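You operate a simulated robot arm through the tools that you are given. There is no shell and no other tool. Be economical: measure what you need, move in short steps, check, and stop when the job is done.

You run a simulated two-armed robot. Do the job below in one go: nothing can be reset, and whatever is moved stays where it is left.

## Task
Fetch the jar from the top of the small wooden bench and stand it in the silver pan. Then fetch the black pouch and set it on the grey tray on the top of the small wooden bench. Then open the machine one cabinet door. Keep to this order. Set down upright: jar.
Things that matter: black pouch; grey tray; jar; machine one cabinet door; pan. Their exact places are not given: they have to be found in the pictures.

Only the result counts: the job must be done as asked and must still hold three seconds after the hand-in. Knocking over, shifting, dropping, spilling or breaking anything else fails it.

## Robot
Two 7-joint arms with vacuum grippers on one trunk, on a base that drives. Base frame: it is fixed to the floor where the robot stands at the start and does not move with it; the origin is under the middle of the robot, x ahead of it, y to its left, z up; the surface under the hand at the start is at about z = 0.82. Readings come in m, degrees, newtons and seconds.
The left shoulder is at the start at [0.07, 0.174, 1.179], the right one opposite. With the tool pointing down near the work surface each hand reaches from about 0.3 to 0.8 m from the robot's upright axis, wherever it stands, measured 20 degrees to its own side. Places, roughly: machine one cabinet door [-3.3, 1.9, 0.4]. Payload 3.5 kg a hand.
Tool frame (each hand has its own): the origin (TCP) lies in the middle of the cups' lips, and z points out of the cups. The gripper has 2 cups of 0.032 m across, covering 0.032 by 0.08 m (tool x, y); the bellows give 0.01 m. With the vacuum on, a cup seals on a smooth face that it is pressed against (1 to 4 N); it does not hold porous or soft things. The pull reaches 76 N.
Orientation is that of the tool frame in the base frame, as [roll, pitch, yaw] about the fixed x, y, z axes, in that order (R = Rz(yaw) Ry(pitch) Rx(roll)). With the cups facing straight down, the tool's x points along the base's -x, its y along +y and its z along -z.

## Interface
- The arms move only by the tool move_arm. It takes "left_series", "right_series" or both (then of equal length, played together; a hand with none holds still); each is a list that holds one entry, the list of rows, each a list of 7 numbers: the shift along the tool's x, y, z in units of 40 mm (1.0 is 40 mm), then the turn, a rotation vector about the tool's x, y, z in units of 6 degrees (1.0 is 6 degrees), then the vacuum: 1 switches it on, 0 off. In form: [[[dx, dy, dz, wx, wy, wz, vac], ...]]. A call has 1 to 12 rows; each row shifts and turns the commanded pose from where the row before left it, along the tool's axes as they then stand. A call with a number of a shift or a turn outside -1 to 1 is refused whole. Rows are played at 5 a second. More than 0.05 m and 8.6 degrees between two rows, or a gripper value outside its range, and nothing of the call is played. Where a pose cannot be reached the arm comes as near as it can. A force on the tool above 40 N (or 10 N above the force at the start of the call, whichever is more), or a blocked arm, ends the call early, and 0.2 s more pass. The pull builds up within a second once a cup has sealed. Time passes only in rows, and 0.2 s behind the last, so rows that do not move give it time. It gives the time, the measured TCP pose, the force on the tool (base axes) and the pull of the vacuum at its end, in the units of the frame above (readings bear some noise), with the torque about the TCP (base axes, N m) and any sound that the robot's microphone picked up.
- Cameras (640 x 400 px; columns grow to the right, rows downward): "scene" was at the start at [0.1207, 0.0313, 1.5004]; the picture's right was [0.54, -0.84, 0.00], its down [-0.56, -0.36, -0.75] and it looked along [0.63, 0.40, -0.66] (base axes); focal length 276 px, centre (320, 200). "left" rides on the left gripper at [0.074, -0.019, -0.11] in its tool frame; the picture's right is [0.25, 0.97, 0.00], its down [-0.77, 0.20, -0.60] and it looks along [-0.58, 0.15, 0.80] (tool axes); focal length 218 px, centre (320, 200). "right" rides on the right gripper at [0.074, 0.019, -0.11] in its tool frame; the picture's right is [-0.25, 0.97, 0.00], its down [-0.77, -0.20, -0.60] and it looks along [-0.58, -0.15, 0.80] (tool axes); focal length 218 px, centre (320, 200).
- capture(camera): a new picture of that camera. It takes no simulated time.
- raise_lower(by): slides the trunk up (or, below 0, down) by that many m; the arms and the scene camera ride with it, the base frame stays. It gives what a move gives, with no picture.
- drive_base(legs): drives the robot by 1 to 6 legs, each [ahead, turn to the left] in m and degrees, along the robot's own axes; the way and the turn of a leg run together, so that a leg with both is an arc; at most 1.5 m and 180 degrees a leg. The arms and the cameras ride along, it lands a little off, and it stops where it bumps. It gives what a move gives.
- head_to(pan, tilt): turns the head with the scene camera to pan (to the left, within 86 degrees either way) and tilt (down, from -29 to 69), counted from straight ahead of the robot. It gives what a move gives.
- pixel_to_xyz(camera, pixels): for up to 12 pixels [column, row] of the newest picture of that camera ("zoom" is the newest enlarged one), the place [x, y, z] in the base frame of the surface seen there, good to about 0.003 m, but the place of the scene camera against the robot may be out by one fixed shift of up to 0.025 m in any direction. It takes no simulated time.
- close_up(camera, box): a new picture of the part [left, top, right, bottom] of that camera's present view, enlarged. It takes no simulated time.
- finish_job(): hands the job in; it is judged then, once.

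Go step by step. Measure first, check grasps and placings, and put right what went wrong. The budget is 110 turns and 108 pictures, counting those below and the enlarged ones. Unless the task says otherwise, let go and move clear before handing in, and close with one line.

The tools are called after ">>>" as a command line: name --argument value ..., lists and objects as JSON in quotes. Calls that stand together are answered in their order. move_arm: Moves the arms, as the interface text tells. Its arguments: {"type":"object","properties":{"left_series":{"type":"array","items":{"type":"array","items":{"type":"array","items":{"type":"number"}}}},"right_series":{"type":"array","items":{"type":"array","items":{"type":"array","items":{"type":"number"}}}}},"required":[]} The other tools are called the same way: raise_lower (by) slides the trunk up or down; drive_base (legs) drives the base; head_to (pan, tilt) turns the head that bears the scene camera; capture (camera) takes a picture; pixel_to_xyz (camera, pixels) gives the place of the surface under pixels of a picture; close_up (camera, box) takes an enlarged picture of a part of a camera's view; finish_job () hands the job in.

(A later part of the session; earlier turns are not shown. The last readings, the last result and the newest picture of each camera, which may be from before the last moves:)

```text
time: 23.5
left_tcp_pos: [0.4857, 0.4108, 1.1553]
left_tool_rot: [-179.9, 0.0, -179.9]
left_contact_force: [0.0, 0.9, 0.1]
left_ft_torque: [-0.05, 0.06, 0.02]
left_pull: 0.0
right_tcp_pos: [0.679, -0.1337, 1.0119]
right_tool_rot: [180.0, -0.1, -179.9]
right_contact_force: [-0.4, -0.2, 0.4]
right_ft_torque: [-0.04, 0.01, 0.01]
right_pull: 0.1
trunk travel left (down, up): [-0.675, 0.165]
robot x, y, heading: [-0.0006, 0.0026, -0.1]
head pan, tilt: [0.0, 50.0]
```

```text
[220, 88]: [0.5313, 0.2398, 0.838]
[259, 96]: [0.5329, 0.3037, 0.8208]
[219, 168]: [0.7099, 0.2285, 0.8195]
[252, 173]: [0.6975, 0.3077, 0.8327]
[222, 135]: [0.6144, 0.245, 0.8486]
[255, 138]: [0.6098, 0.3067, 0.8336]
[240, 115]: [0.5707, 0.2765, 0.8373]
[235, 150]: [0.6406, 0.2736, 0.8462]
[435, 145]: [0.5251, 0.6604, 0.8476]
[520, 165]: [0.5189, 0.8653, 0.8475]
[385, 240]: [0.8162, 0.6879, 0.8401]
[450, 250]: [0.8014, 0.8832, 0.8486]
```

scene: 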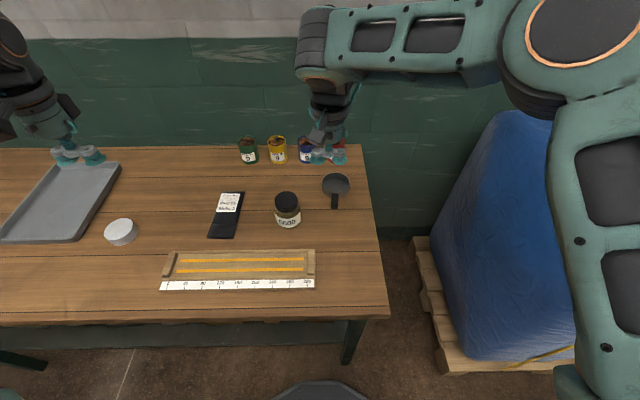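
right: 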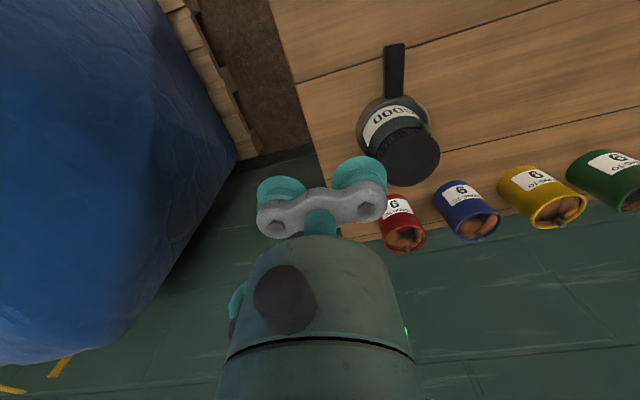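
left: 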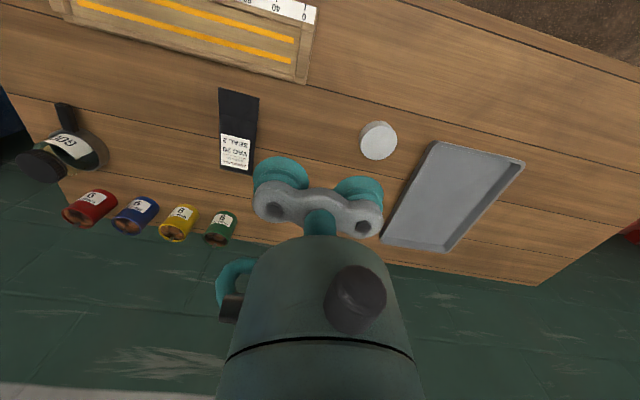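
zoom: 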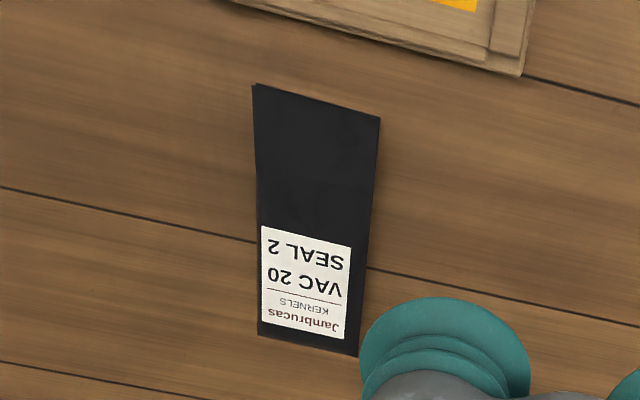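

The pouch spans x 0.53–0.70, y 0.24–0.307, top about 0.84–0.85. I'll bring the left hand above it and turn it 90° so both cups lie along its length.

>>> move_arm --left_series '[[[-0.486, -0.486, 0.5, 0, 0, 0, 0], [-0.486, -0.486, 0.5, 0, 0, 0, 0], [-0.486, -0.486, 0.5, 0, 0, 0, 0], [-0.486, -0.486, 0.5, 0, 0, 0, 0], [-0.486, -0.486, 0.5, 0, 0, 0, 0], [-0.486, -0.486, 0.5, 0, 0, 0, 0], [-0.486, -0.486, 0.3, 0, 0, 0, 0]]]'

>>> move_arm --left_series '[[[0, 0, 0, 0, 0, 1, 0], [0, 0, 0, 0, 0, 1, 0], [0, 0, 0, 0, 0, 1, 0], [0, 0, 0, 0, 0, 1, 0], [0, 0, 0, 0, 0, 1, 0], [0, 0, 0, 0, 0, 1, 0], [0, 0, 0, 0, 0, 1, 0], [0, 0, 0, 0, 0, 1, 0], [0, 0, 0, 0, 0, 1, 0], [0, 0, 0, 0, 0, 1, 0], [0, 0, 0, 0, 0, 1, 0], [0, 0, 0, 0, 0, 1, 0]]]'

>>> move_arm --left_series '[[[0, 0, 0, 0, 0, 1, 0], [0, 0, 0, 0, 0, 1, 0], [0, 0, 0, 0, 0, 1, 0], [0, 0, 0, 0, 0, 0, 0]]]'

>>> capture --camera "left"

```text
time: 25.1
left_tcp_pos: [0.6231, 0.2734, 1.0248]
left_tool_rot: [179.9, 0.0, 179.9]
left_contact_force: [0.6, -0.8, -0.2]
left_ft_torque: [0.01, 0.0, 0.02]
left_pull: 0.1
right_tcp_pos: [0.6783, -0.1356, 1.011]
right_tool_rot: [-179.9, -0.1, 180.0]
right_contact_force: [0.4, -0.3, 0.5]
right_ft_torque: [0.0, 0.02, 0.0]
right_pull: 0.0
trunk travel left (down, up): [-0.675, 0.165]
robot x, y, heading: [-0.0029, -0.003, -0.1]
head pan, tilt: [0.0, 50.0]
```

```text
time: 27.7
left_tcp_pos: [0.621, 0.2752, 1.0251]
left_tool_rot: [180.0, 0.1, 107.8]
left_contact_force: [0.3, 0.2, -0.5]
left_ft_torque: [0.0, -0.01, 0.01]
left_pull: 0.1
right_tcp_pos: [0.6782, -0.135, 1.0112]
right_tool_rot: [-179.9, 0.0, 179.9]
right_contact_force: [0.0, 0.7, 1.0]
right_ft_torque: [-0.01, -0.01, 0.04]
right_pull: 0.1
trunk travel left (down, up): [-0.675, 0.165]
robot x, y, heading: [0.0022, 0.0017, -0.0]
head pan, tilt: [0.0, 50.0]
```

```text
time: 28.7
left_tcp_pos: [0.6207, 0.2746, 1.0249]
left_tool_rot: [180.0, -0.1, 89.9]
left_contact_force: [0.2, -0.9, 0.8]
left_ft_torque: [0.02, 0.02, 0.04]
left_pull: 0.0
right_tcp_pos: [0.678, -0.1355, 1.0114]
right_tool_rot: [180.0, 0.0, -180.0]
right_contact_force: [-0.3, 0.4, 0.2]
right_ft_torque: [0.0, 0.0, -0.02]
right_pull: 0.1
trunk travel left (down, up): [-0.675, 0.165]
robot x, y, heading: [0.0011, -0.0017, 0.1]
head pan, tilt: [0.0, 50.0]
```

```text
75 pictures are left
```

left: 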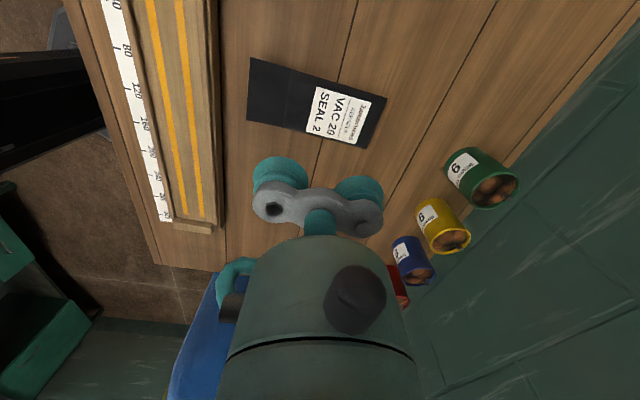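

The pouch is now fully seen at (315,103). I'll enlarge it and measure its top heights.

>>> close_up --camera "left" --box '[235, 45, 395, 155]'

>>> pixel_to_xyz --camera "zoom" --pixels '[[80, 90], [80, 180], [150, 170], [220, 110], [220, 190], [220, 260], [300, 210], [350, 220], [400, 220], [450, 270], [540, 280], [410, 330]]'

```text
3.64 times, centred on (315, 100) of left
```

zoom: 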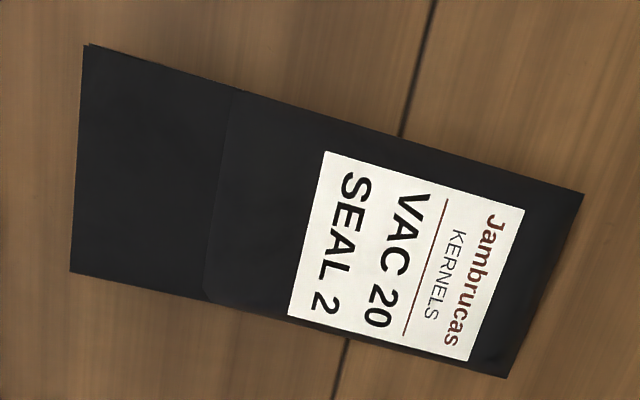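

```text
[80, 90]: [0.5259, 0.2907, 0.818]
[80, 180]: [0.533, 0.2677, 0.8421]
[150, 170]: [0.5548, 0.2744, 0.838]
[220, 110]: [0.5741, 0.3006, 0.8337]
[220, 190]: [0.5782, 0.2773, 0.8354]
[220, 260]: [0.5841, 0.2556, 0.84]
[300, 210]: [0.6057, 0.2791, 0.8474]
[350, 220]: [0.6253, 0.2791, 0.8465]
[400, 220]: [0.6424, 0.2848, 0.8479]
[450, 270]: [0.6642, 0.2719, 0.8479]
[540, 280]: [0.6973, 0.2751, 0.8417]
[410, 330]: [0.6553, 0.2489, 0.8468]
```

The label area is flat at z≈0.847 around (0.64,0.277), with a lower flap at x<0.575. Go over that centre and down to 1.5 cm above.

>>> move_arm --left_series '[[[0.06, 0.48, 0.5, 0, 0, 0, 0], [0, 0, 1, 0, 0, 0, 0], [0, 0, 1, 0, 0, 0, 0], [0, 0, 1, 0, 0, 0, 0], [0, 0, 0.5, 0, 0, 0, 0], [0, 0, 0, 0, 0, 0, 1], [0, 0, 0.2, 0, 0, 0, 1], [0, 0, 0.15, 0, 0, 0, 1], [0, 0, 0.06, 0, 0, 0, 1], [0, 0, 0, 0, 0, 0, 1], [0, 0, 0, 0, 0, 0, 1]]]'

>>> capture --camera "left"

```text
time: 31.1
left_tcp_pos: [0.6406, 0.2761, 0.847]
left_tool_rot: [-180.0, 0.1, 90.0]
left_contact_force: [0.1, -0.6, 1.3]
left_ft_torque: [-0.02, 0.09, 0.02]
left_pull: 75.7
right_tcp_pos: [0.6763, -0.1368, 1.0118]
right_tool_rot: [179.9, 0.0, 180.0]
right_contact_force: [-0.8, -0.2, -0.1]
right_ft_torque: [0.01, -0.01, 0.02]
right_pull: 0.1
trunk travel left (down, up): [-0.675, 0.165]
robot x, y, heading: [-0.0001, -0.0012, 0.1]
head pan, tilt: [0.0, 50.0]
```

```text
73 pictures are left
```

left: 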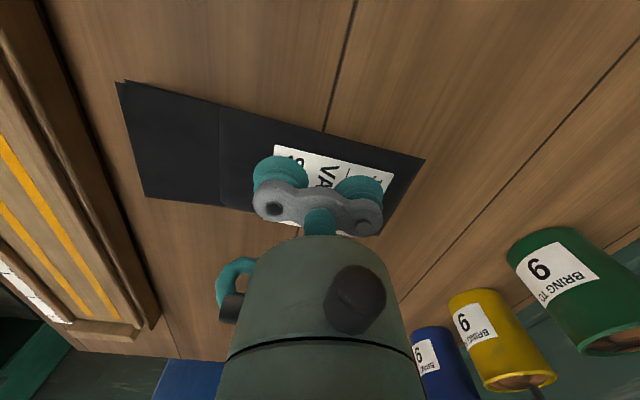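

Both cups are sealed (75.7 N). Lift it 20 cm; the tray centre (≈0.665,0.775) is out of reach from here, so I'll drive 0.5 m to the left. First I check the corridor on the left.

>>> move_arm --left_series '[[[0, 0, -0.2, 0, 0, 0, 1], [0, 0, -0.6, 0, 0, 0, 1], [0, 0, -1, 0, 0, 0, 1], [0, 0, -1, 0, 0, 0, 1], [0, 0, -1, 0, 0, 0, 1], [0, 0, -1, 0, 0, 0, 1], [0, 0, 0, 0, 0, 0, 1]]]' --right_series '[[[0, 0, 0, 0, 0, 0, 0], [0, 0, 0, 0, 0, 0, 0], [0, 0, -0.6, 0, 0, 0, 0], [0.6, 0, -0.6, 0, 0, 0, 0], [0.8, 0, -0.3, 0, 0, 0, 0], [0.8, 0, -0.3, 0, 0, 0, 0], [0, 0, 0, 0, 0, 0, 0]]]'

>>> head_to --pan 86 --tilt 40

>>> capture --camera "scene"

>>> pixel_to_xyz --camera "scene" --pixels '[[40, 330], [100, 300], [60, 200], [120, 250], [200, 200], [350, 150], [250, 350], [300, 100], [20, 100], [100, 100], [380, 100], [340, 250]]'

```text
time: 32.7
left_tcp_pos: [0.6432, 0.2762, 1.0381]
left_tool_rot: [-179.9, 0.0, 90.0]
left_contact_force: [0.3, 0.3, -1.4]
left_ft_torque: [0.02, 0.03, 0.05]
left_pull: 75.8
right_tcp_pos: [0.5913, -0.1357, 1.0827]
right_tool_rot: [180.0, -0.1, 180.0]
right_contact_force: [-0.1, -0.3, 0.9]
right_ft_torque: [0.0, 0.02, 0.03]
right_pull: 0.0
trunk travel left (down, up): [-0.675, 0.165]
robot x, y, heading: [-0.0026, 0.0026, -0.0]
head pan, tilt: [0.0, 50.0]
```

```text
time: 34.3
left_tcp_pos: [0.6414, 0.2768, 1.0399]
left_tool_rot: [179.9, -0.1, 90.0]
left_contact_force: [-0.1, 0.2, -1.1]
left_ft_torque: [0.03, 0.03, 0.01]
left_pull: 75.1
right_tcp_pos: [0.5892, -0.1365, 1.0835]
right_tool_rot: [179.9, -0.1, 180.0]
right_contact_force: [-0.3, 0.0, 0.0]
right_ft_torque: [0.0, -0.03, 0.0]
right_pull: 0.2
trunk travel left (down, up): [-0.675, 0.165]
robot x, y, heading: [0.0017, -0.0021, 0.1]
head pan, tilt: [85.9, 40.0]
```

```text
72 pictures are left
```

scene: 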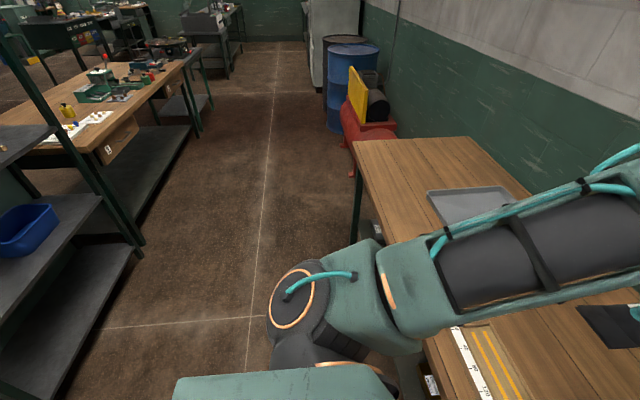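

```text
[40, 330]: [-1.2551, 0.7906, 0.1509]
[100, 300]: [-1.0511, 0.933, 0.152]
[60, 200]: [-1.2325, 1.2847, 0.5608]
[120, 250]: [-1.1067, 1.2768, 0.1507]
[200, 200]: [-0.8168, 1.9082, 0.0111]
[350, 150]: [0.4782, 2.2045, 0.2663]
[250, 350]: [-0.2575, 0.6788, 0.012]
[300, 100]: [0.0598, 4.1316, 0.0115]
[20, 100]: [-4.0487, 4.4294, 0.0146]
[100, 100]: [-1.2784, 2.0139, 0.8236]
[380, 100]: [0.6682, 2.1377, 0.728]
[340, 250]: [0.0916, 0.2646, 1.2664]
```

The corridor (x from about -0.95 to 0.35) is free. Turn left 90°, ahead 0.5 m, turn back, with the pouch held at 1.04 m.

>>> drive_base --legs '[[0, 90], [0.5, 0], [0, -90]]'

>>> head_to --pan 20 --tilt 48

>>> capture --camera "scene"

>>> capture --camera "left"

```text
time: 45.0
left_tcp_pos: [0.6375, 0.7841, 1.0407]
left_tool_rot: [179.9, 0.0, 90.2]
left_contact_force: [0.0, -0.5, -1.9]
left_ft_torque: [0.0, 0.01, -0.02]
left_pull: 75.6
right_tcp_pos: [0.588, 0.3715, 1.0833]
right_tool_rot: [-179.9, 0.0, -179.8]
right_contact_force: [-0.1, 0.5, 1.0]
right_ft_torque: [0.0, 0.01, -0.01]
right_pull: 0.1
trunk travel left (down, up): [-0.675, 0.165]
robot x, y, heading: [-0.0001, 0.5092, 0.1]
head pan, tilt: [85.9, 40.0]
```

```text
time: 46.3
left_tcp_pos: [0.6378, 0.7839, 1.0394]
left_tool_rot: [-179.9, 0.0, 90.2]
left_contact_force: [0.0, 0.8, -1.3]
left_ft_torque: [0.03, -0.01, -0.01]
left_pull: 76.0
right_tcp_pos: [0.5875, 0.372, 1.0828]
right_tool_rot: [-180.0, -0.1, -179.8]
right_contact_force: [-0.3, -0.7, 0.2]
right_ft_torque: [0.0, -0.02, 0.05]
right_pull: 0.0
trunk travel left (down, up): [-0.675, 0.165]
robot x, y, heading: [-0.0031, 0.5039, 0.3]
head pan, tilt: [20.0, 48.0]
```

```text
71 pictures are left
```

scene: 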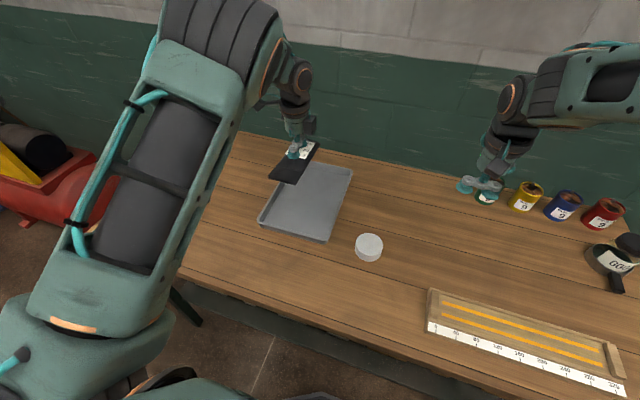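

```text
70 pictures are left
```

left: 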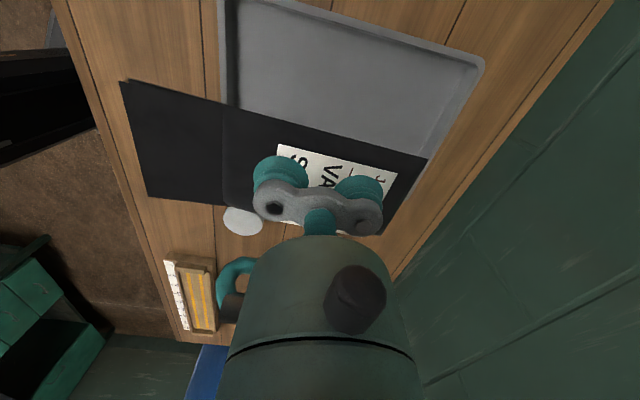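

The pouch is carried well and hangs above the tray. Measure the tray's edges in the left and scene pictures.

>>> pixel_to_xyz --camera "left" --pixels '[[232, 10], [232, 90], [484, 62], [430, 165], [340, 60], [300, 90], [240, 50], [400, 100], [470, 75], [440, 130], [130, 90], [425, 160]]'

>>> pixel_to_xyz --camera "scene" --pixels '[[262, 222], [326, 240], [352, 168], [300, 210], [270, 210], [320, 228], [346, 172], [272, 178], [290, 183], [318, 144]]'

```text
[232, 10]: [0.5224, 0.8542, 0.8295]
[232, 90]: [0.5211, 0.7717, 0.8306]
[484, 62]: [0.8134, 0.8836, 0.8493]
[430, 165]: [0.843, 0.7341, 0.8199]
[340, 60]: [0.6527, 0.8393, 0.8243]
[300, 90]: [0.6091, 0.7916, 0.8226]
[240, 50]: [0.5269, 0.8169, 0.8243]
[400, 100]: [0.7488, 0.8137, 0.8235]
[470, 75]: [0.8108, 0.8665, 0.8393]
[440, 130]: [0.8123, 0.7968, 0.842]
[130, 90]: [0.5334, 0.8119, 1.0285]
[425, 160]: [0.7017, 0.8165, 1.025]
```

```text
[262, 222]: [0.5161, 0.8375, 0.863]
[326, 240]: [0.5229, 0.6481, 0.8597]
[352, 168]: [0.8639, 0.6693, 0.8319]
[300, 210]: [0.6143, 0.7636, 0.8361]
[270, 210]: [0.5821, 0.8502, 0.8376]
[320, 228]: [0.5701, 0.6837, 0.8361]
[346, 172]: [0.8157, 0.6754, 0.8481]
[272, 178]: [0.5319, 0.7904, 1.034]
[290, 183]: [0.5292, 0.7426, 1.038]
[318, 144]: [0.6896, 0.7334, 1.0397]
```

Tray floor z≈0.8235, interior x 0.53–0.80, y 0.68–0.87. Shift the pouch +0.048 in x and -0.010 in y, then lower to 1.5 cm above.

>>> move_arm --left_series '[[[-0.25, 0.6, 0, 0, 0, 0, 1], [0, 0.6, 0, 0, 0, 0, 1], [0, 0, 1, 0, 0, 0, 1], [0, 0, 1, 0, 0, 0, 1], [0, 0, 1, 0, 0, 0, 1], [0, 0, 0.8, 0, 0, 0, 1], [0, 0, 0.5, 0, 0, 0, 1], [0, 0, 0, 0, 0, 0, 1]]]'

>>> capture --camera "left"

>>> capture --camera "scene"

```text
time: 48.1
left_tcp_pos: [0.6869, 0.7745, 0.8664]
left_tool_rot: [180.0, 0.1, 90.1]
left_contact_force: [-0.4, -0.6, -2.0]
left_ft_torque: [0.0, 0.01, -0.02]
left_pull: 75.5
right_tcp_pos: [0.5875, 0.3715, 1.0833]
right_tool_rot: [-179.9, 0.0, -179.8]
right_contact_force: [0.4, -0.9, -0.4]
right_ft_torque: [-0.01, -0.03, 0.01]
right_pull: 0.1
trunk travel left (down, up): [-0.675, 0.165]
robot x, y, heading: [-0.0013, 0.5066, -0.0]
head pan, tilt: [20.0, 48.0]
```

```text
69 pictures are left
```

left: 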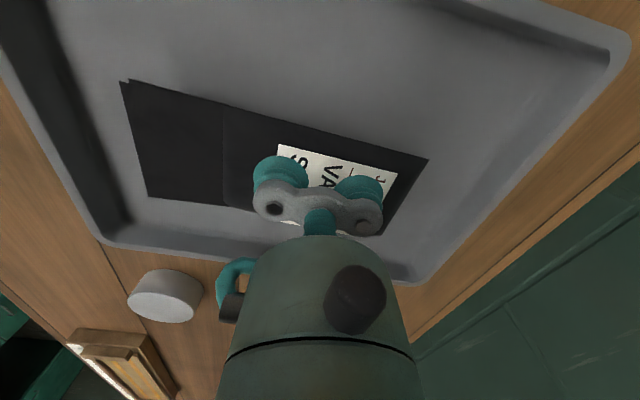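

```text
68 pictures are left
```

scene: 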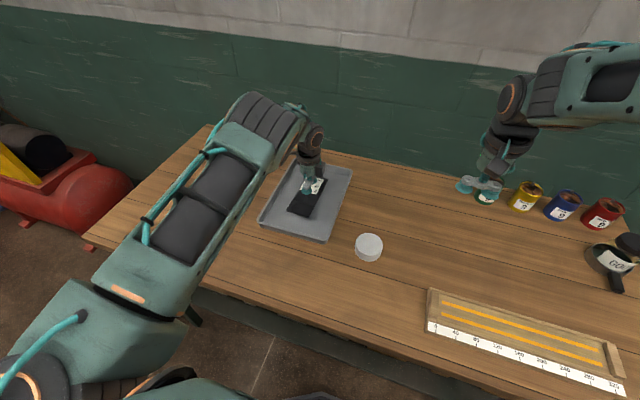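

Well inside the tray. Lower to touch.

>>> move_arm --left_series '[[[0, 0, 0.2, 0, 0, 0, 1], [0, 0, 0.12, 0, 0, 0, 1], [0, 0, 0.05, 0, 0, 0, 1], [0, 0, 0, 0, 0, 0, 1]]]'

```text
time: 49.1
left_tcp_pos: [0.6863, 0.7733, 0.8536]
left_tool_rot: [179.9, 0.1, 90.1]
left_contact_force: [1.1, 0.1, 3.5]
left_ft_torque: [-0.08, 0.22, 0.0]
left_pull: 75.8
right_tcp_pos: [0.5864, 0.3705, 1.0828]
right_tool_rot: [-180.0, 0.0, -179.9]
right_contact_force: [-0.6, 0.0, -1.3]
right_ft_torque: [0.0, 0.02, -0.02]
right_pull: 0.0
trunk travel left (down, up): [-0.675, 0.165]
robot x, y, heading: [0.0007, 0.5065, 0.4]
head pan, tilt: [20.0, 48.0]
```

Contact (+3.5 N). Release, wait, and rise.

>>> move_arm --left_series '[[[0, 0, 0, 0, 0, 0, 0], [0, 0, 0, 0, 0, 0, 0], [0, 0, 0, 0, 0, 0, 0], [0, 0, 0, 0, 0, 0, 0], [0, 0, 0, 0, 0, 0, 0], [0, 0, -0.3, 0, 0, 0, 0], [0, 0, -0.7, 0, 0, 0, 0], [0, 0, -1, 0, 0, 0, 0], [0, 0, -1, 0, 0, 0, 0], [0, 0, -1, 0, 0, 0, 0], [0, 0, -1, 0, 0, 0, 0]]]'

>>> capture --camera "scene"

```text
time: 51.5
left_tcp_pos: [0.6868, 0.7762, 1.0519]
left_tool_rot: [-180.0, -0.1, 90.2]
left_contact_force: [-0.4, -1.4, -0.4]
left_ft_torque: [0.01, -0.04, 0.02]
left_pull: 0.1
right_tcp_pos: [0.5878, 0.3718, 1.0841]
right_tool_rot: [179.9, 0.1, -179.8]
right_contact_force: [1.4, 0.6, -0.9]
right_ft_torque: [0.0, 0.02, 0.02]
right_pull: 0.0
trunk travel left (down, up): [-0.675, 0.165]
robot x, y, heading: [-0.0, 0.5041, 0.5]
head pan, tilt: [20.0, 48.0]
```

```text
67 pictures are left
```

scene: 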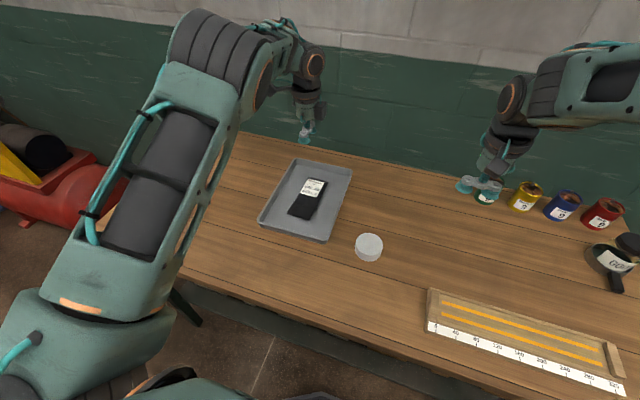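

The pouch rests in the tray. Now the door: pull both hands in, turn to the left and look around.

>>> move_arm --left_series '[[[0, -1, 0, 0, 0, 0, 0], [0, -1, 0, 0, 0, 0, 0], [0, -1, 0, 0, 0, 0, 0], [0, -1, 0, 0, 0, 0, 0], [0, -1, 0, 0, 0, 0, 0], [0, -1, 0, 0, 0, 0, 0]]]' --right_series '[[[0.7, 0, 0, 0, 0, 0, 0], [0.7, 0, 0, 0, 0, 0, 0], [0.7, 0, 0, 0, 0, 0, 0], [0.7, 0, 0, 0, 0, 0, 0], [0.7, 0, 0, 0, 0, 0, 0], [0.5, 0, 0, 0, 0, 0, 0]]]'

>>> drive_base --legs '[[0, 90]]'

>>> head_to --pan 60 --tilt 15

>>> capture --camera "scene"

>>> head_to --pan 0 --tilt 15

>>> capture --camera "scene"

```text
time: 52.9
left_tcp_pos: [0.441, 0.7779, 1.0521]
left_tool_rot: [-179.9, 2.8, 92.2]
left_contact_force: [-0.5, -0.1, 0.2]
left_ft_torque: [0.0, 0.02, -0.01]
left_pull: 0.1
right_tcp_pos: [0.4242, 0.3712, 1.0841]
right_tool_rot: [179.9, 0.1, -179.9]
right_contact_force: [0.0, 0.4, 0.3]
right_ft_torque: [0.04, -0.03, 0.0]
right_pull: 0.1
trunk travel left (down, up): [-0.675, 0.165]
robot x, y, heading: [0.0014, 0.5068, 0.0]
head pan, tilt: [20.0, 48.0]
```

```text
time: 57.2
left_tcp_pos: [-0.2789, 0.949, 1.0517]
left_tool_rot: [180.0, 2.7, -177.6]
left_contact_force: [-0.2, -0.1, -0.3]
left_ft_torque: [-0.02, 0.03, 0.02]
left_pull: 0.0
right_tcp_pos: [0.1277, 0.9385, 1.0822]
right_tool_rot: [-180.0, 0.0, -89.2]
right_contact_force: [0.5, -0.1, -0.4]
right_ft_torque: [-0.02, 0.02, 0.01]
right_pull: 0.0
trunk travel left (down, up): [-0.675, 0.165]
robot x, y, heading: [-0.0053, 0.5085, 90.7]
head pan, tilt: [20.0, 48.0]
```

```text
time: 58.2
left_tcp_pos: [-0.2788, 0.9502, 1.0513]
left_tool_rot: [180.0, 3.2, -177.4]
left_contact_force: [-0.4, -0.4, -0.4]
left_ft_torque: [-0.01, 0.01, 0.0]
left_pull: 0.1
right_tcp_pos: [0.128, 0.9366, 1.0839]
right_tool_rot: [180.0, 0.0, -89.2]
right_contact_force: [-0.1, 0.2, 0.0]
right_ft_torque: [-0.01, 0.03, 0.03]
right_pull: 0.1
trunk travel left (down, up): [-0.675, 0.165]
robot x, y, heading: [-0.0033, 0.5036, 90.8]
head pan, tilt: [60.0, 15.0]
```

```text
66 pictures are left
```

scene: 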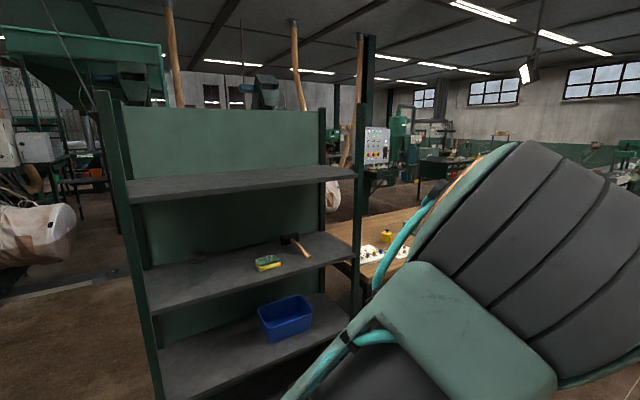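

```text
time: 59.5
left_tcp_pos: [-0.279, 0.9505, 1.051]
left_tool_rot: [179.9, 3.2, -177.3]
left_contact_force: [0.3, -0.8, 0.1]
left_ft_torque: [0.0, -0.01, -0.04]
left_pull: 0.0
right_tcp_pos: [0.1286, 0.9382, 1.0827]
right_tool_rot: [-180.0, -0.1, -89.2]
right_contact_force: [-0.5, -0.2, -0.1]
right_ft_torque: [0.03, -0.03, 0.01]
right_pull: 0.1
trunk travel left (down, up): [-0.675, 0.165]
robot x, y, heading: [-0.0017, 0.5063, 91.0]
head pan, tilt: [0.0, 15.0]
```

```text
65 pictures are left
```

scene: 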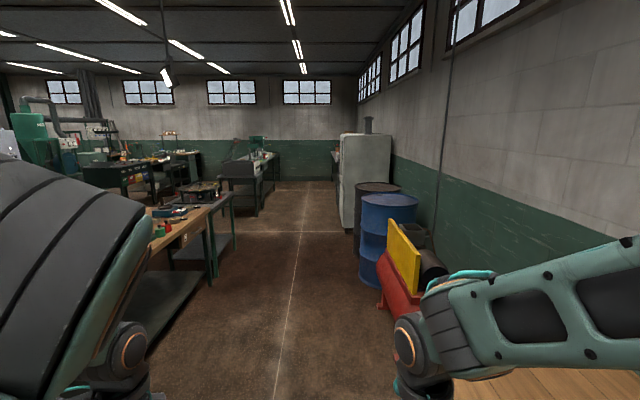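

The rack (x≈-1.1, y 0.5–1.3) and long bench stand between us and the door. I'll look further left, past the rack, and measure.

>>> head_to --pan 60 --tilt 15

>>> capture --camera "scene"

>>> pixel_to_xyz --camera "scene" --pixels '[[60, 330], [20, 250], [130, 380], [350, 300], [378, 150], [380, 180], [90, 200], [36, 148], [8, 230], [60, 170], [360, 200], [70, 280]]'

>>> head_to --pan 86 --tilt 20

>>> capture --camera "scene"

>>> pixel_to_xyz --camera "scene" --pixels '[[50, 380], [100, 300], [200, 300], [250, 250], [150, 200], [280, 150], [200, 230], [300, 250], [100, 200], [320, 350]]'

```text
time: 60.8
left_tcp_pos: [-0.2791, 0.9509, 1.0505]
left_tool_rot: [-180.0, 3.1, -177.4]
left_contact_force: [-0.2, 0.5, -0.4]
left_ft_torque: [-0.02, -0.01, -0.01]
left_pull: 0.1
right_tcp_pos: [0.1277, 0.9373, 1.0832]
right_tool_rot: [-180.0, 0.1, -89.3]
right_contact_force: [-0.3, 0.2, -0.4]
right_ft_torque: [-0.03, 0.02, -0.02]
right_pull: 0.0
trunk travel left (down, up): [-0.675, 0.165]
robot x, y, heading: [-0.0011, 0.5031, 90.7]
head pan, tilt: [60.0, 15.0]
```

```text
64 pictures are left
```

scene: 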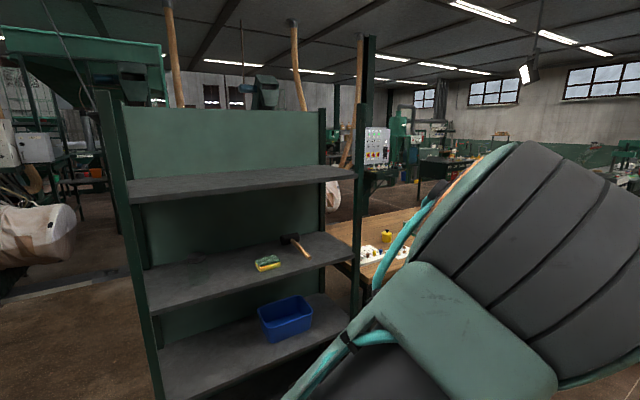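

```text
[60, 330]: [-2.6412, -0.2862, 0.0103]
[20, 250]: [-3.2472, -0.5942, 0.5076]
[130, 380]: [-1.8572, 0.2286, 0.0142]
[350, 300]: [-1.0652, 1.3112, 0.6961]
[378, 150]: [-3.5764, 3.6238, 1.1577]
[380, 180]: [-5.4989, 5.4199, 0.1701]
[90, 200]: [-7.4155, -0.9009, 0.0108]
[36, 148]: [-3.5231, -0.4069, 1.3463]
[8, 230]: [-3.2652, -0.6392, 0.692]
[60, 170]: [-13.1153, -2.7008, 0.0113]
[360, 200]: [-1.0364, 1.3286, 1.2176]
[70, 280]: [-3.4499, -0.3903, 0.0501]
```

```text
time: 61.7
left_tcp_pos: [-0.2801, 0.9497, 1.0501]
left_tool_rot: [-180.0, 3.2, -177.4]
left_contact_force: [-0.4, -0.4, -0.2]
left_ft_torque: [0.01, 0.03, 0.0]
left_pull: 0.1
right_tcp_pos: [0.1267, 0.937, 1.0836]
right_tool_rot: [-180.0, 0.1, -89.2]
right_contact_force: [0.1, -0.3, 0.4]
right_ft_torque: [0.01, -0.01, -0.01]
right_pull: 0.1
trunk travel left (down, up): [-0.675, 0.165]
robot x, y, heading: [-0.0019, 0.5029, 90.8]
head pan, tilt: [85.9, 20.0]
```

```text
63 pictures are left
```

scene: 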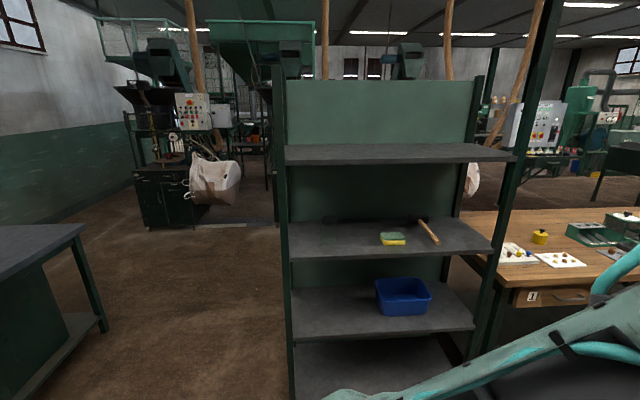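

```text
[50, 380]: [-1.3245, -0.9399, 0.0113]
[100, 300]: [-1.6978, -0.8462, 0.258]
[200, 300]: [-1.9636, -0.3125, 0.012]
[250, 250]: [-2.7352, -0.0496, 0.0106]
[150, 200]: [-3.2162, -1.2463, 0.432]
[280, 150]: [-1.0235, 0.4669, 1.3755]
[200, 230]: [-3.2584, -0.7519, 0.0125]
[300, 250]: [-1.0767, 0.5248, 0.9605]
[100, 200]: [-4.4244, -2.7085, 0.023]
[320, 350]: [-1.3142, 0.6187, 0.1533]
```

A row of machines with front cabinets stands at x≈-3.2; the aisle between rack and side bench runs at y≈-0.15. Drive southwest then west to a viewpoint.

>>> drive_base --legs '[[0, 134.3], [0.92, 0], [0, -45], [1.0, 0]]'

>>> head_to --pan -40 --tilt 20

>>> capture --camera "scene"

>>> head_to --pan 0 --tilt 30

>>> capture --camera "scene"

```text
time: 79.0
left_tcp_pos: [-2.1035, -0.4048, 1.0514]
left_tool_rot: [-180.0, 3.2, -89.0]
left_contact_force: [-0.2, 0.4, 0.3]
left_ft_torque: [-0.01, -0.02, 0.01]
left_pull: 0.0
right_tcp_pos: [-2.0789, -0.0003, 1.0831]
right_tool_rot: [179.9, 0.0, -0.9]
right_contact_force: [-0.3, -0.2, 0.3]
right_ft_torque: [0.03, 0.03, 0.02]
right_pull: 0.1
trunk travel left (down, up): [-0.675, 0.165]
robot x, y, heading: [-1.6532, -0.1429, 179.4]
head pan, tilt: [85.9, 20.0]
```

```text
time: 81.1
left_tcp_pos: [-2.1032, -0.4046, 1.051]
left_tool_rot: [-180.0, 3.3, -89.0]
left_contact_force: [0.1, -0.2, -0.7]
left_ft_torque: [0.01, -0.02, -0.02]
left_pull: 0.1
right_tcp_pos: [-2.0792, 0.0004, 1.0827]
right_tool_rot: [179.9, 0.0, -0.9]
right_contact_force: [0.2, -0.2, -0.1]
right_ft_torque: [-0.06, 0.01, 0.01]
right_pull: 0.1
trunk travel left (down, up): [-0.675, 0.165]
robot x, y, heading: [-1.6526, -0.1418, 179.1]
head pan, tilt: [-40.0, 20.0]
```

```text
62 pictures are left
```

scene: 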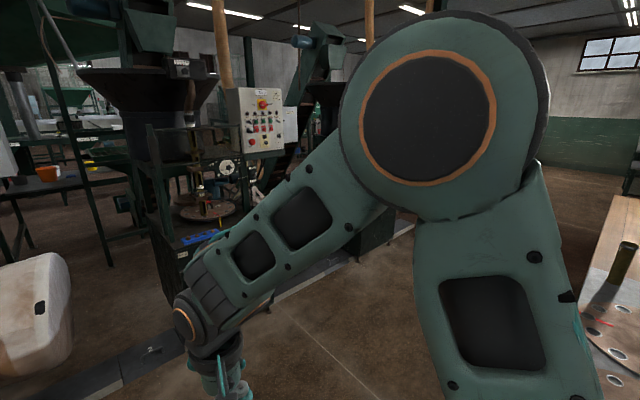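

```text
time: 82.1
left_tcp_pos: [-2.1037, -0.4055, 1.0505]
left_tool_rot: [180.0, 3.3, -88.9]
left_contact_force: [0.3, 0.1, -0.5]
left_ft_torque: [0.04, 0.0, -0.01]
left_pull: 0.1
right_tcp_pos: [-2.0795, 0.0005, 1.0827]
right_tool_rot: [180.0, 0.0, -0.9]
right_contact_force: [-0.3, 0.8, -1.0]
right_ft_torque: [0.0, 0.01, 0.02]
right_pull: 0.0
trunk travel left (down, up): [-0.675, 0.165]
robot x, y, heading: [-1.654, -0.1401, 179.2]
head pan, tilt: [0.0, 30.0]
```

```text
61 pictures are left
```

scene: 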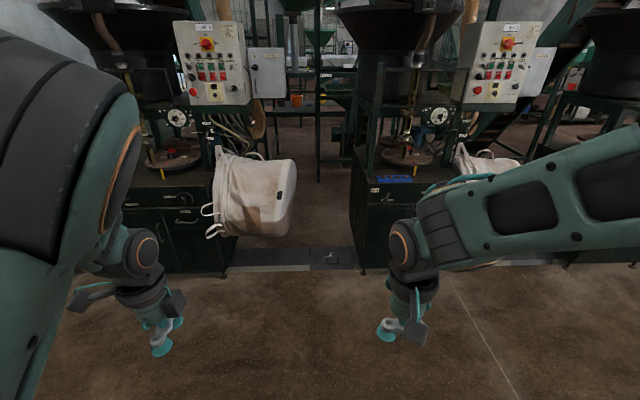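

Machines stand at y≈-1, y≈0.5 and beyond; machine one (door at y≈1.9) is further to the right. Measure the fronts, then view the right side.

>>> pixel_to_xyz --camera "scene" --pixels '[[180, 240], [375, 230], [270, 255], [330, 258], [260, 220], [300, 200], [600, 255], [440, 300]]'

>>> head_to --pan -75 --tilt 25

>>> capture --camera "scene"

>>> pixel_to_xyz --camera "scene" --pixels '[[100, 250], [200, 250], [300, 300], [400, 250], [450, 200], [500, 250], [550, 300], [350, 200], [250, 180], [50, 200]]'

```text
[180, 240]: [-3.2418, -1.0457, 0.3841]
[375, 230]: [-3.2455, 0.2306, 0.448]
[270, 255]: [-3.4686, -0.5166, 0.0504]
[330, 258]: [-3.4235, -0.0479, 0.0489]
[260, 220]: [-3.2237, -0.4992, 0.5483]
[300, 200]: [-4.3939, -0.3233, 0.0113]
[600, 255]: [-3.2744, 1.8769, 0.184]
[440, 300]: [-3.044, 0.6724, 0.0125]
```

```text
time: 83.6
left_tcp_pos: [-2.1035, -0.4057, 1.0516]
left_tool_rot: [-180.0, 3.3, -89.0]
left_contact_force: [-1.4, -0.8, -0.4]
left_ft_torque: [0.04, 0.03, 0.03]
left_pull: 0.1
right_tcp_pos: [-2.0799, 0.0002, 1.0835]
right_tool_rot: [-180.0, 0.0, -0.8]
right_contact_force: [-0.5, -0.5, 0.7]
right_ft_torque: [0.02, -0.04, -0.01]
right_pull: 0.0
trunk travel left (down, up): [-0.675, 0.165]
robot x, y, heading: [-1.652, -0.1418, 179.3]
head pan, tilt: [-75.0, 25.0]
```

```text
60 pictures are left
```

scene: 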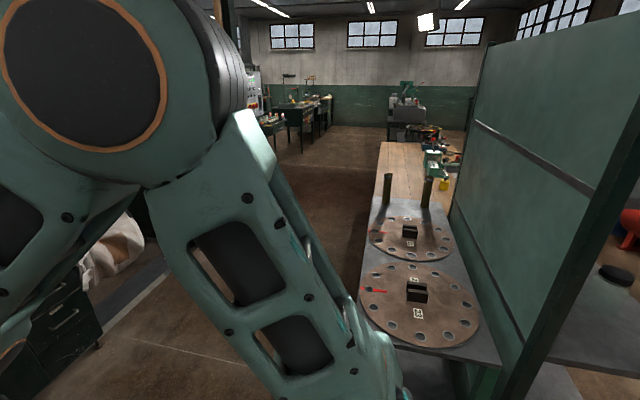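

```text
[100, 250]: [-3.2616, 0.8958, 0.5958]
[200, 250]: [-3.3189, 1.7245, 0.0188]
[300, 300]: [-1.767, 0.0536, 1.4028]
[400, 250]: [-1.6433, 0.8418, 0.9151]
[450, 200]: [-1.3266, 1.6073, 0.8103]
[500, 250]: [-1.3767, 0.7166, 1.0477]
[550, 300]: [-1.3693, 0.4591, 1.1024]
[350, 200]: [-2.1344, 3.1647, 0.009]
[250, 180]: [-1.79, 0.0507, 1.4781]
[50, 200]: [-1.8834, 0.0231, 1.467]
```

The aisle is x -1.75 to -3.15. Drive to x≈-2.35, turn right and go north 1.9 m, then look left.

>>> drive_base --legs '[[0.65, 0], [0, -89.3], [1.0, 0], [0.9, 0]]'

>>> head_to --pan 80 --tilt 45

>>> capture --camera "scene"

```text
time: 100.1
left_tcp_pos: [-2.5803, 2.21, 1.0517]
left_tool_rot: [-179.9, 3.3, -178.3]
left_contact_force: [0.0, 1.1, -0.5]
left_ft_torque: [0.0, 0.02, 0.01]
left_pull: 0.0
right_tcp_pos: [-2.1735, 2.1907, 1.0833]
right_tool_rot: [180.0, 0.0, -90.2]
right_contact_force: [-0.5, 0.0, -0.8]
right_ft_torque: [0.0, 0.0, 0.01]
right_pull: 0.0
trunk travel left (down, up): [-0.675, 0.165]
robot x, y, heading: [-2.309, 1.7603, 89.7]
head pan, tilt: [-75.0, 25.0]
```

```text
time: 102.5
left_tcp_pos: [-2.579, 2.2099, 1.0504]
left_tool_rot: [-180.0, 3.3, -178.3]
left_contact_force: [0.3, -0.4, 0.3]
left_ft_torque: [0.0, 0.04, 0.02]
left_pull: 0.1
right_tcp_pos: [-2.1741, 2.1916, 1.0827]
right_tool_rot: [179.9, -0.1, -90.1]
right_contact_force: [-0.7, -0.2, -0.5]
right_ft_torque: [0.01, 0.0, 0.02]
right_pull: 0.0
trunk travel left (down, up): [-0.675, 0.165]
robot x, y, heading: [-2.3091, 1.7584, 90.1]
head pan, tilt: [80.0, 45.0]
```

```text
59 pictures are left
```

scene: 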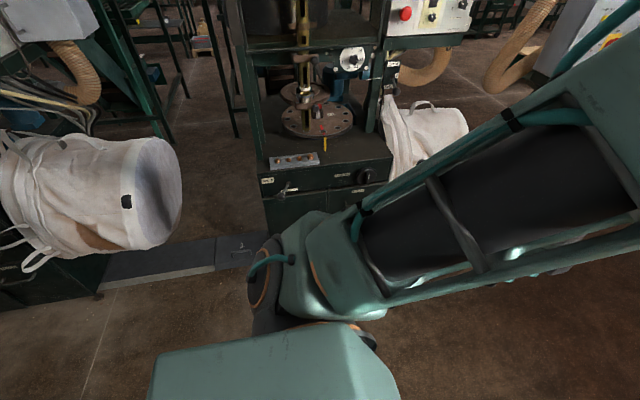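

Machine one's cabinet is ahead on the left at (320,200). Turn to face it and look past the arms.

>>> drive_base --legs '[[0, 90]]'

>>> head_to --pan 0 --tilt 40

>>> capture --camera "scene"

```text
time: 106.7
left_tcp_pos: [-2.7622, 1.4965, 1.0522]
left_tool_rot: [-180.0, 3.3, -88.9]
left_contact_force: [-0.5, -0.1, -0.3]
left_ft_torque: [0.0, 0.03, 0.01]
left_pull: 0.0
right_tcp_pos: [-2.737, 1.9031, 1.0829]
right_tool_rot: [179.9, 0.0, -0.7]
right_contact_force: [0.4, 0.2, -1.0]
right_ft_torque: [0.0, 0.05, 0.03]
right_pull: 0.1
trunk travel left (down, up): [-0.675, 0.165]
robot x, y, heading: [-2.3097, 1.7633, 179.4]
head pan, tilt: [80.0, 45.0]
```

```text
time: 108.2
left_tcp_pos: [-2.7613, 1.496, 1.052]
left_tool_rot: [179.9, 3.3, -88.9]
left_contact_force: [-0.3, 0.7, -0.3]
left_ft_torque: [0.01, -0.02, -0.01]
left_pull: 0.1
right_tcp_pos: [-2.7377, 1.9016, 1.0833]
right_tool_rot: [-180.0, 0.0, -0.9]
right_contact_force: [-0.8, 0.1, -0.1]
right_ft_torque: [0.0, 0.0, -0.03]
right_pull: 0.1
trunk travel left (down, up): [-0.675, 0.165]
robot x, y, heading: [-2.3093, 1.7617, 179.1]
head pan, tilt: [0.0, 40.0]
```

```text
58 pictures are left
```

scene: 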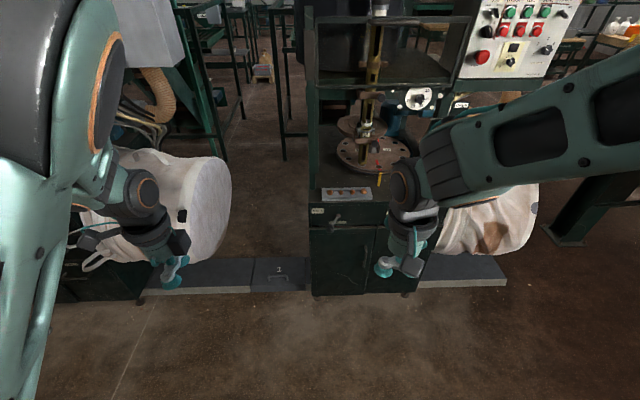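

The cabinet is at (365,245), partly hidden by the right hand. Zoom for the markings.

>>> close_up --camera "scene" --box '[290, 170, 450, 300]'

>>> head_to --pan -5 --tilt 12

>>> capture --camera "scene"

```text
3.08 times, centred on (370, 235) of scene
```

zoom: 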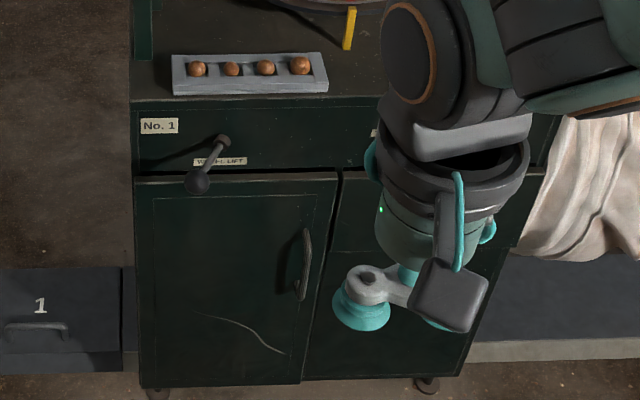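

```text
time: 109.2
left_tcp_pos: [-2.7612, 1.4964, 1.051]
left_tool_rot: [-180.0, 3.2, -88.9]
left_contact_force: [0.4, 0.0, -0.2]
left_ft_torque: [-0.02, -0.01, 0.0]
left_pull: 0.1
right_tcp_pos: [-2.7375, 1.9026, 1.0843]
right_tool_rot: [180.0, 0.0, -0.9]
right_contact_force: [0.1, 0.0, -0.2]
right_ft_torque: [0.0, 0.0, -0.01]
right_pull: 0.0
trunk travel left (down, up): [-0.675, 0.165]
robot x, y, heading: [-2.3063, 1.7627, 179.3]
head pan, tilt: [-5.0, 12.0]
```

```text
56 pictures are left
```

scene: 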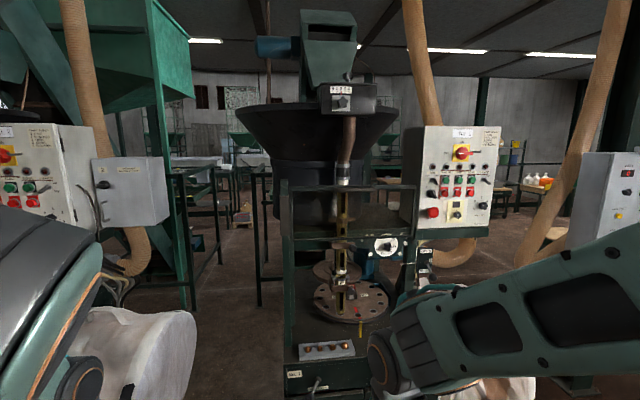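

"No. 1" is marked on this cabinet: left panel with a vertical handle at its right side. I'll move the right hand aside and measure the door.

>>> move_arm --right_series '[[[0, -1, -0.5, 0, 0, 0, 0], [0, -1, -0.5, 0, 0, 0, 0], [0, -1, -0.5, 0, 0, 0, 0], [0, -1, 0, 0, 0, 0, 0], [0, -1, 0, 0, 0, 0, 0]]]'

>>> head_to --pan -5 --tilt 45

>>> capture --camera "scene"

>>> close_up --camera "scene" --box '[310, 150, 470, 280]'

```text
time: 110.4
left_tcp_pos: [-2.7616, 1.4974, 1.0511]
left_tool_rot: [-180.0, 3.3, -89.0]
left_contact_force: [-0.1, 0.3, -0.3]
left_ft_torque: [-0.03, 0.03, 0.0]
left_pull: 0.0
right_tcp_pos: [-2.7357, 2.105, 1.1434]
right_tool_rot: [179.8, 0.0, -0.7]
right_contact_force: [0.6, 0.4, -0.7]
right_ft_torque: [-0.06, 0.01, 0.01]
right_pull: 0.0
trunk travel left (down, up): [-0.675, 0.165]
robot x, y, heading: [-2.3101, 1.7589, 179.1]
head pan, tilt: [-5.0, 12.0]
```

```text
time: 111.3
left_tcp_pos: [-2.761, 1.4966, 1.0527]
left_tool_rot: [-180.0, 3.3, -88.8]
left_contact_force: [0.4, -0.7, -0.1]
left_ft_torque: [-0.02, -0.01, 0.06]
left_pull: 0.0
right_tcp_pos: [-2.7353, 2.1035, 1.1429]
right_tool_rot: [180.0, -0.1, -0.8]
right_contact_force: [0.4, 0.7, -0.1]
right_ft_torque: [0.01, -0.03, -0.03]
right_pull: 0.0
trunk travel left (down, up): [-0.675, 0.165]
robot x, y, heading: [-2.3115, 1.7586, 179.1]
head pan, tilt: [-5.0, 45.0]
```

```text
55 pictures are left
```

scene: 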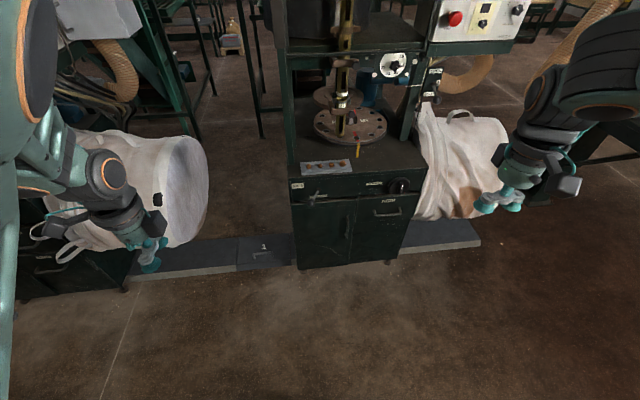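

```text
3.08 times, centred on (390, 215) of scene
```

zoom: 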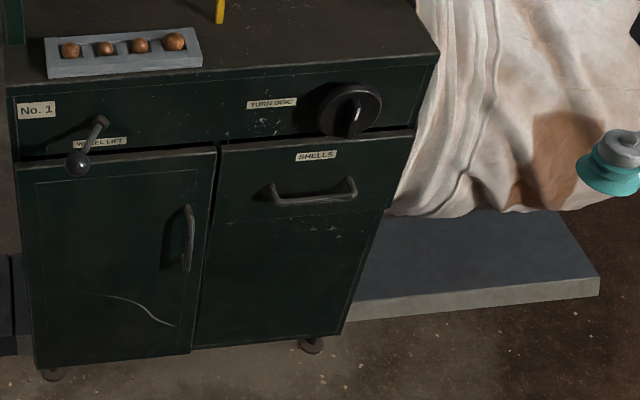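

The door is the left panel with its handle at zoom (188,240), hinged on the left. Measure its corners, handle and the lever ball.

>>> pixel_to_xyz --camera "zoom" --pixels '[[25, 172], [212, 155], [40, 360], [190, 348], [188, 210], [186, 268], [78, 165], [140, 240], [120, 320], [60, 260], [160, 310], [205, 250]]'

```text
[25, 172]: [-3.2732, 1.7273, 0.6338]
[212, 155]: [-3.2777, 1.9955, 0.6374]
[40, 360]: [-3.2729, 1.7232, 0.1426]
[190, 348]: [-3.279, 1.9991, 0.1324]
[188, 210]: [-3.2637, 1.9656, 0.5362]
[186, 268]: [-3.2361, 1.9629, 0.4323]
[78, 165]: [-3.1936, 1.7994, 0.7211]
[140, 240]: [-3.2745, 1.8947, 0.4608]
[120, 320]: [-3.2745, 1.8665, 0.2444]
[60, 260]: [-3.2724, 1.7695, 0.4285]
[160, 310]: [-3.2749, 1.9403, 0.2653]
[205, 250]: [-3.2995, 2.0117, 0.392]
```

Door face x≈-3.274, y≈1.71–1.98, z≈0.12–0.62 after correcting the camera shift, hinge on the robot's left. I'll move closer and a bit right, pull the right hand back, and lower the trunk.

>>> move_arm --right_series '[[[0.9, 0, 0, 0, 0, 0, 0], [0.9, 0, 0, 0, 0, 0, 0], [0.5, 0, 0, 0, 0, 0, 0]]]'

>>> drive_base --legs '[[0, -48], [0.21, 0], [0, 48.7]]'

>>> raise_lower --by -0.6

>>> head_to --pan 0 --tilt 30

>>> capture --camera "scene"

```text
time: 112.1
left_tcp_pos: [-2.7616, 1.4966, 1.0522]
left_tool_rot: [-180.0, 3.4, -88.9]
left_contact_force: [-0.4, -0.4, 0.0]
left_ft_torque: [-0.02, -0.02, -0.01]
left_pull: 0.1
right_tcp_pos: [-2.6414, 2.1007, 1.1436]
right_tool_rot: [-180.0, 0.0, -0.7]
right_contact_force: [-0.3, -0.3, 0.3]
right_ft_torque: [0.01, 0.0, 0.02]
right_pull: 0.1
trunk travel left (down, up): [-0.675, 0.165]
robot x, y, heading: [-2.3135, 1.7636, 178.9]
head pan, tilt: [-5.0, 45.0]
```

```text
time: 118.2
left_tcp_pos: [-2.8985, 1.654, 1.0512]
left_tool_rot: [-180.0, 3.2, -88.6]
left_contact_force: [-0.7, 0.1, 0.6]
left_ft_torque: [0.0, 0.0, -0.01]
left_pull: 0.1
right_tcp_pos: [-2.7837, 2.2583, 1.1443]
right_tool_rot: [180.0, 0.0, -0.4]
right_contact_force: [-0.8, -0.1, 0.2]
right_ft_torque: [0.04, 0.0, -0.04]
right_pull: 0.0
trunk travel left (down, up): [-0.675, 0.165]
robot x, y, heading: [-2.4482, 1.9195, 179.4]
head pan, tilt: [-5.0, 45.0]
```

```text
refused: -0.6 is not a number from -0.4 to 0.4
```

```text
time: 118.9
left_tcp_pos: [-2.8994, 1.6529, 1.0511]
left_tool_rot: [180.0, 3.4, -88.6]
left_contact_force: [-0.3, 0.4, -0.7]
left_ft_torque: [-0.01, 0.01, 0.02]
left_pull: 0.0
right_tcp_pos: [-2.7844, 2.2582, 1.1435]
right_tool_rot: [-180.0, 0.0, -0.5]
right_contact_force: [0.1, -0.7, 0.1]
right_ft_torque: [-0.01, 0.01, 0.02]
right_pull: 0.0
trunk travel left (down, up): [-0.675, 0.165]
robot x, y, heading: [-2.4504, 1.9185, 179.4]
head pan, tilt: [0.0, 30.0]
```

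```text
53 pictures are left
```

scene: 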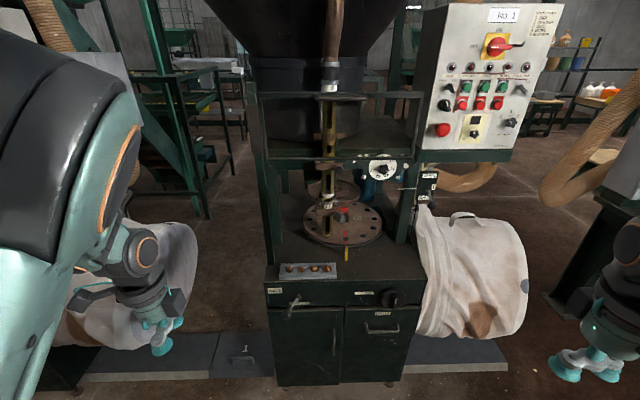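

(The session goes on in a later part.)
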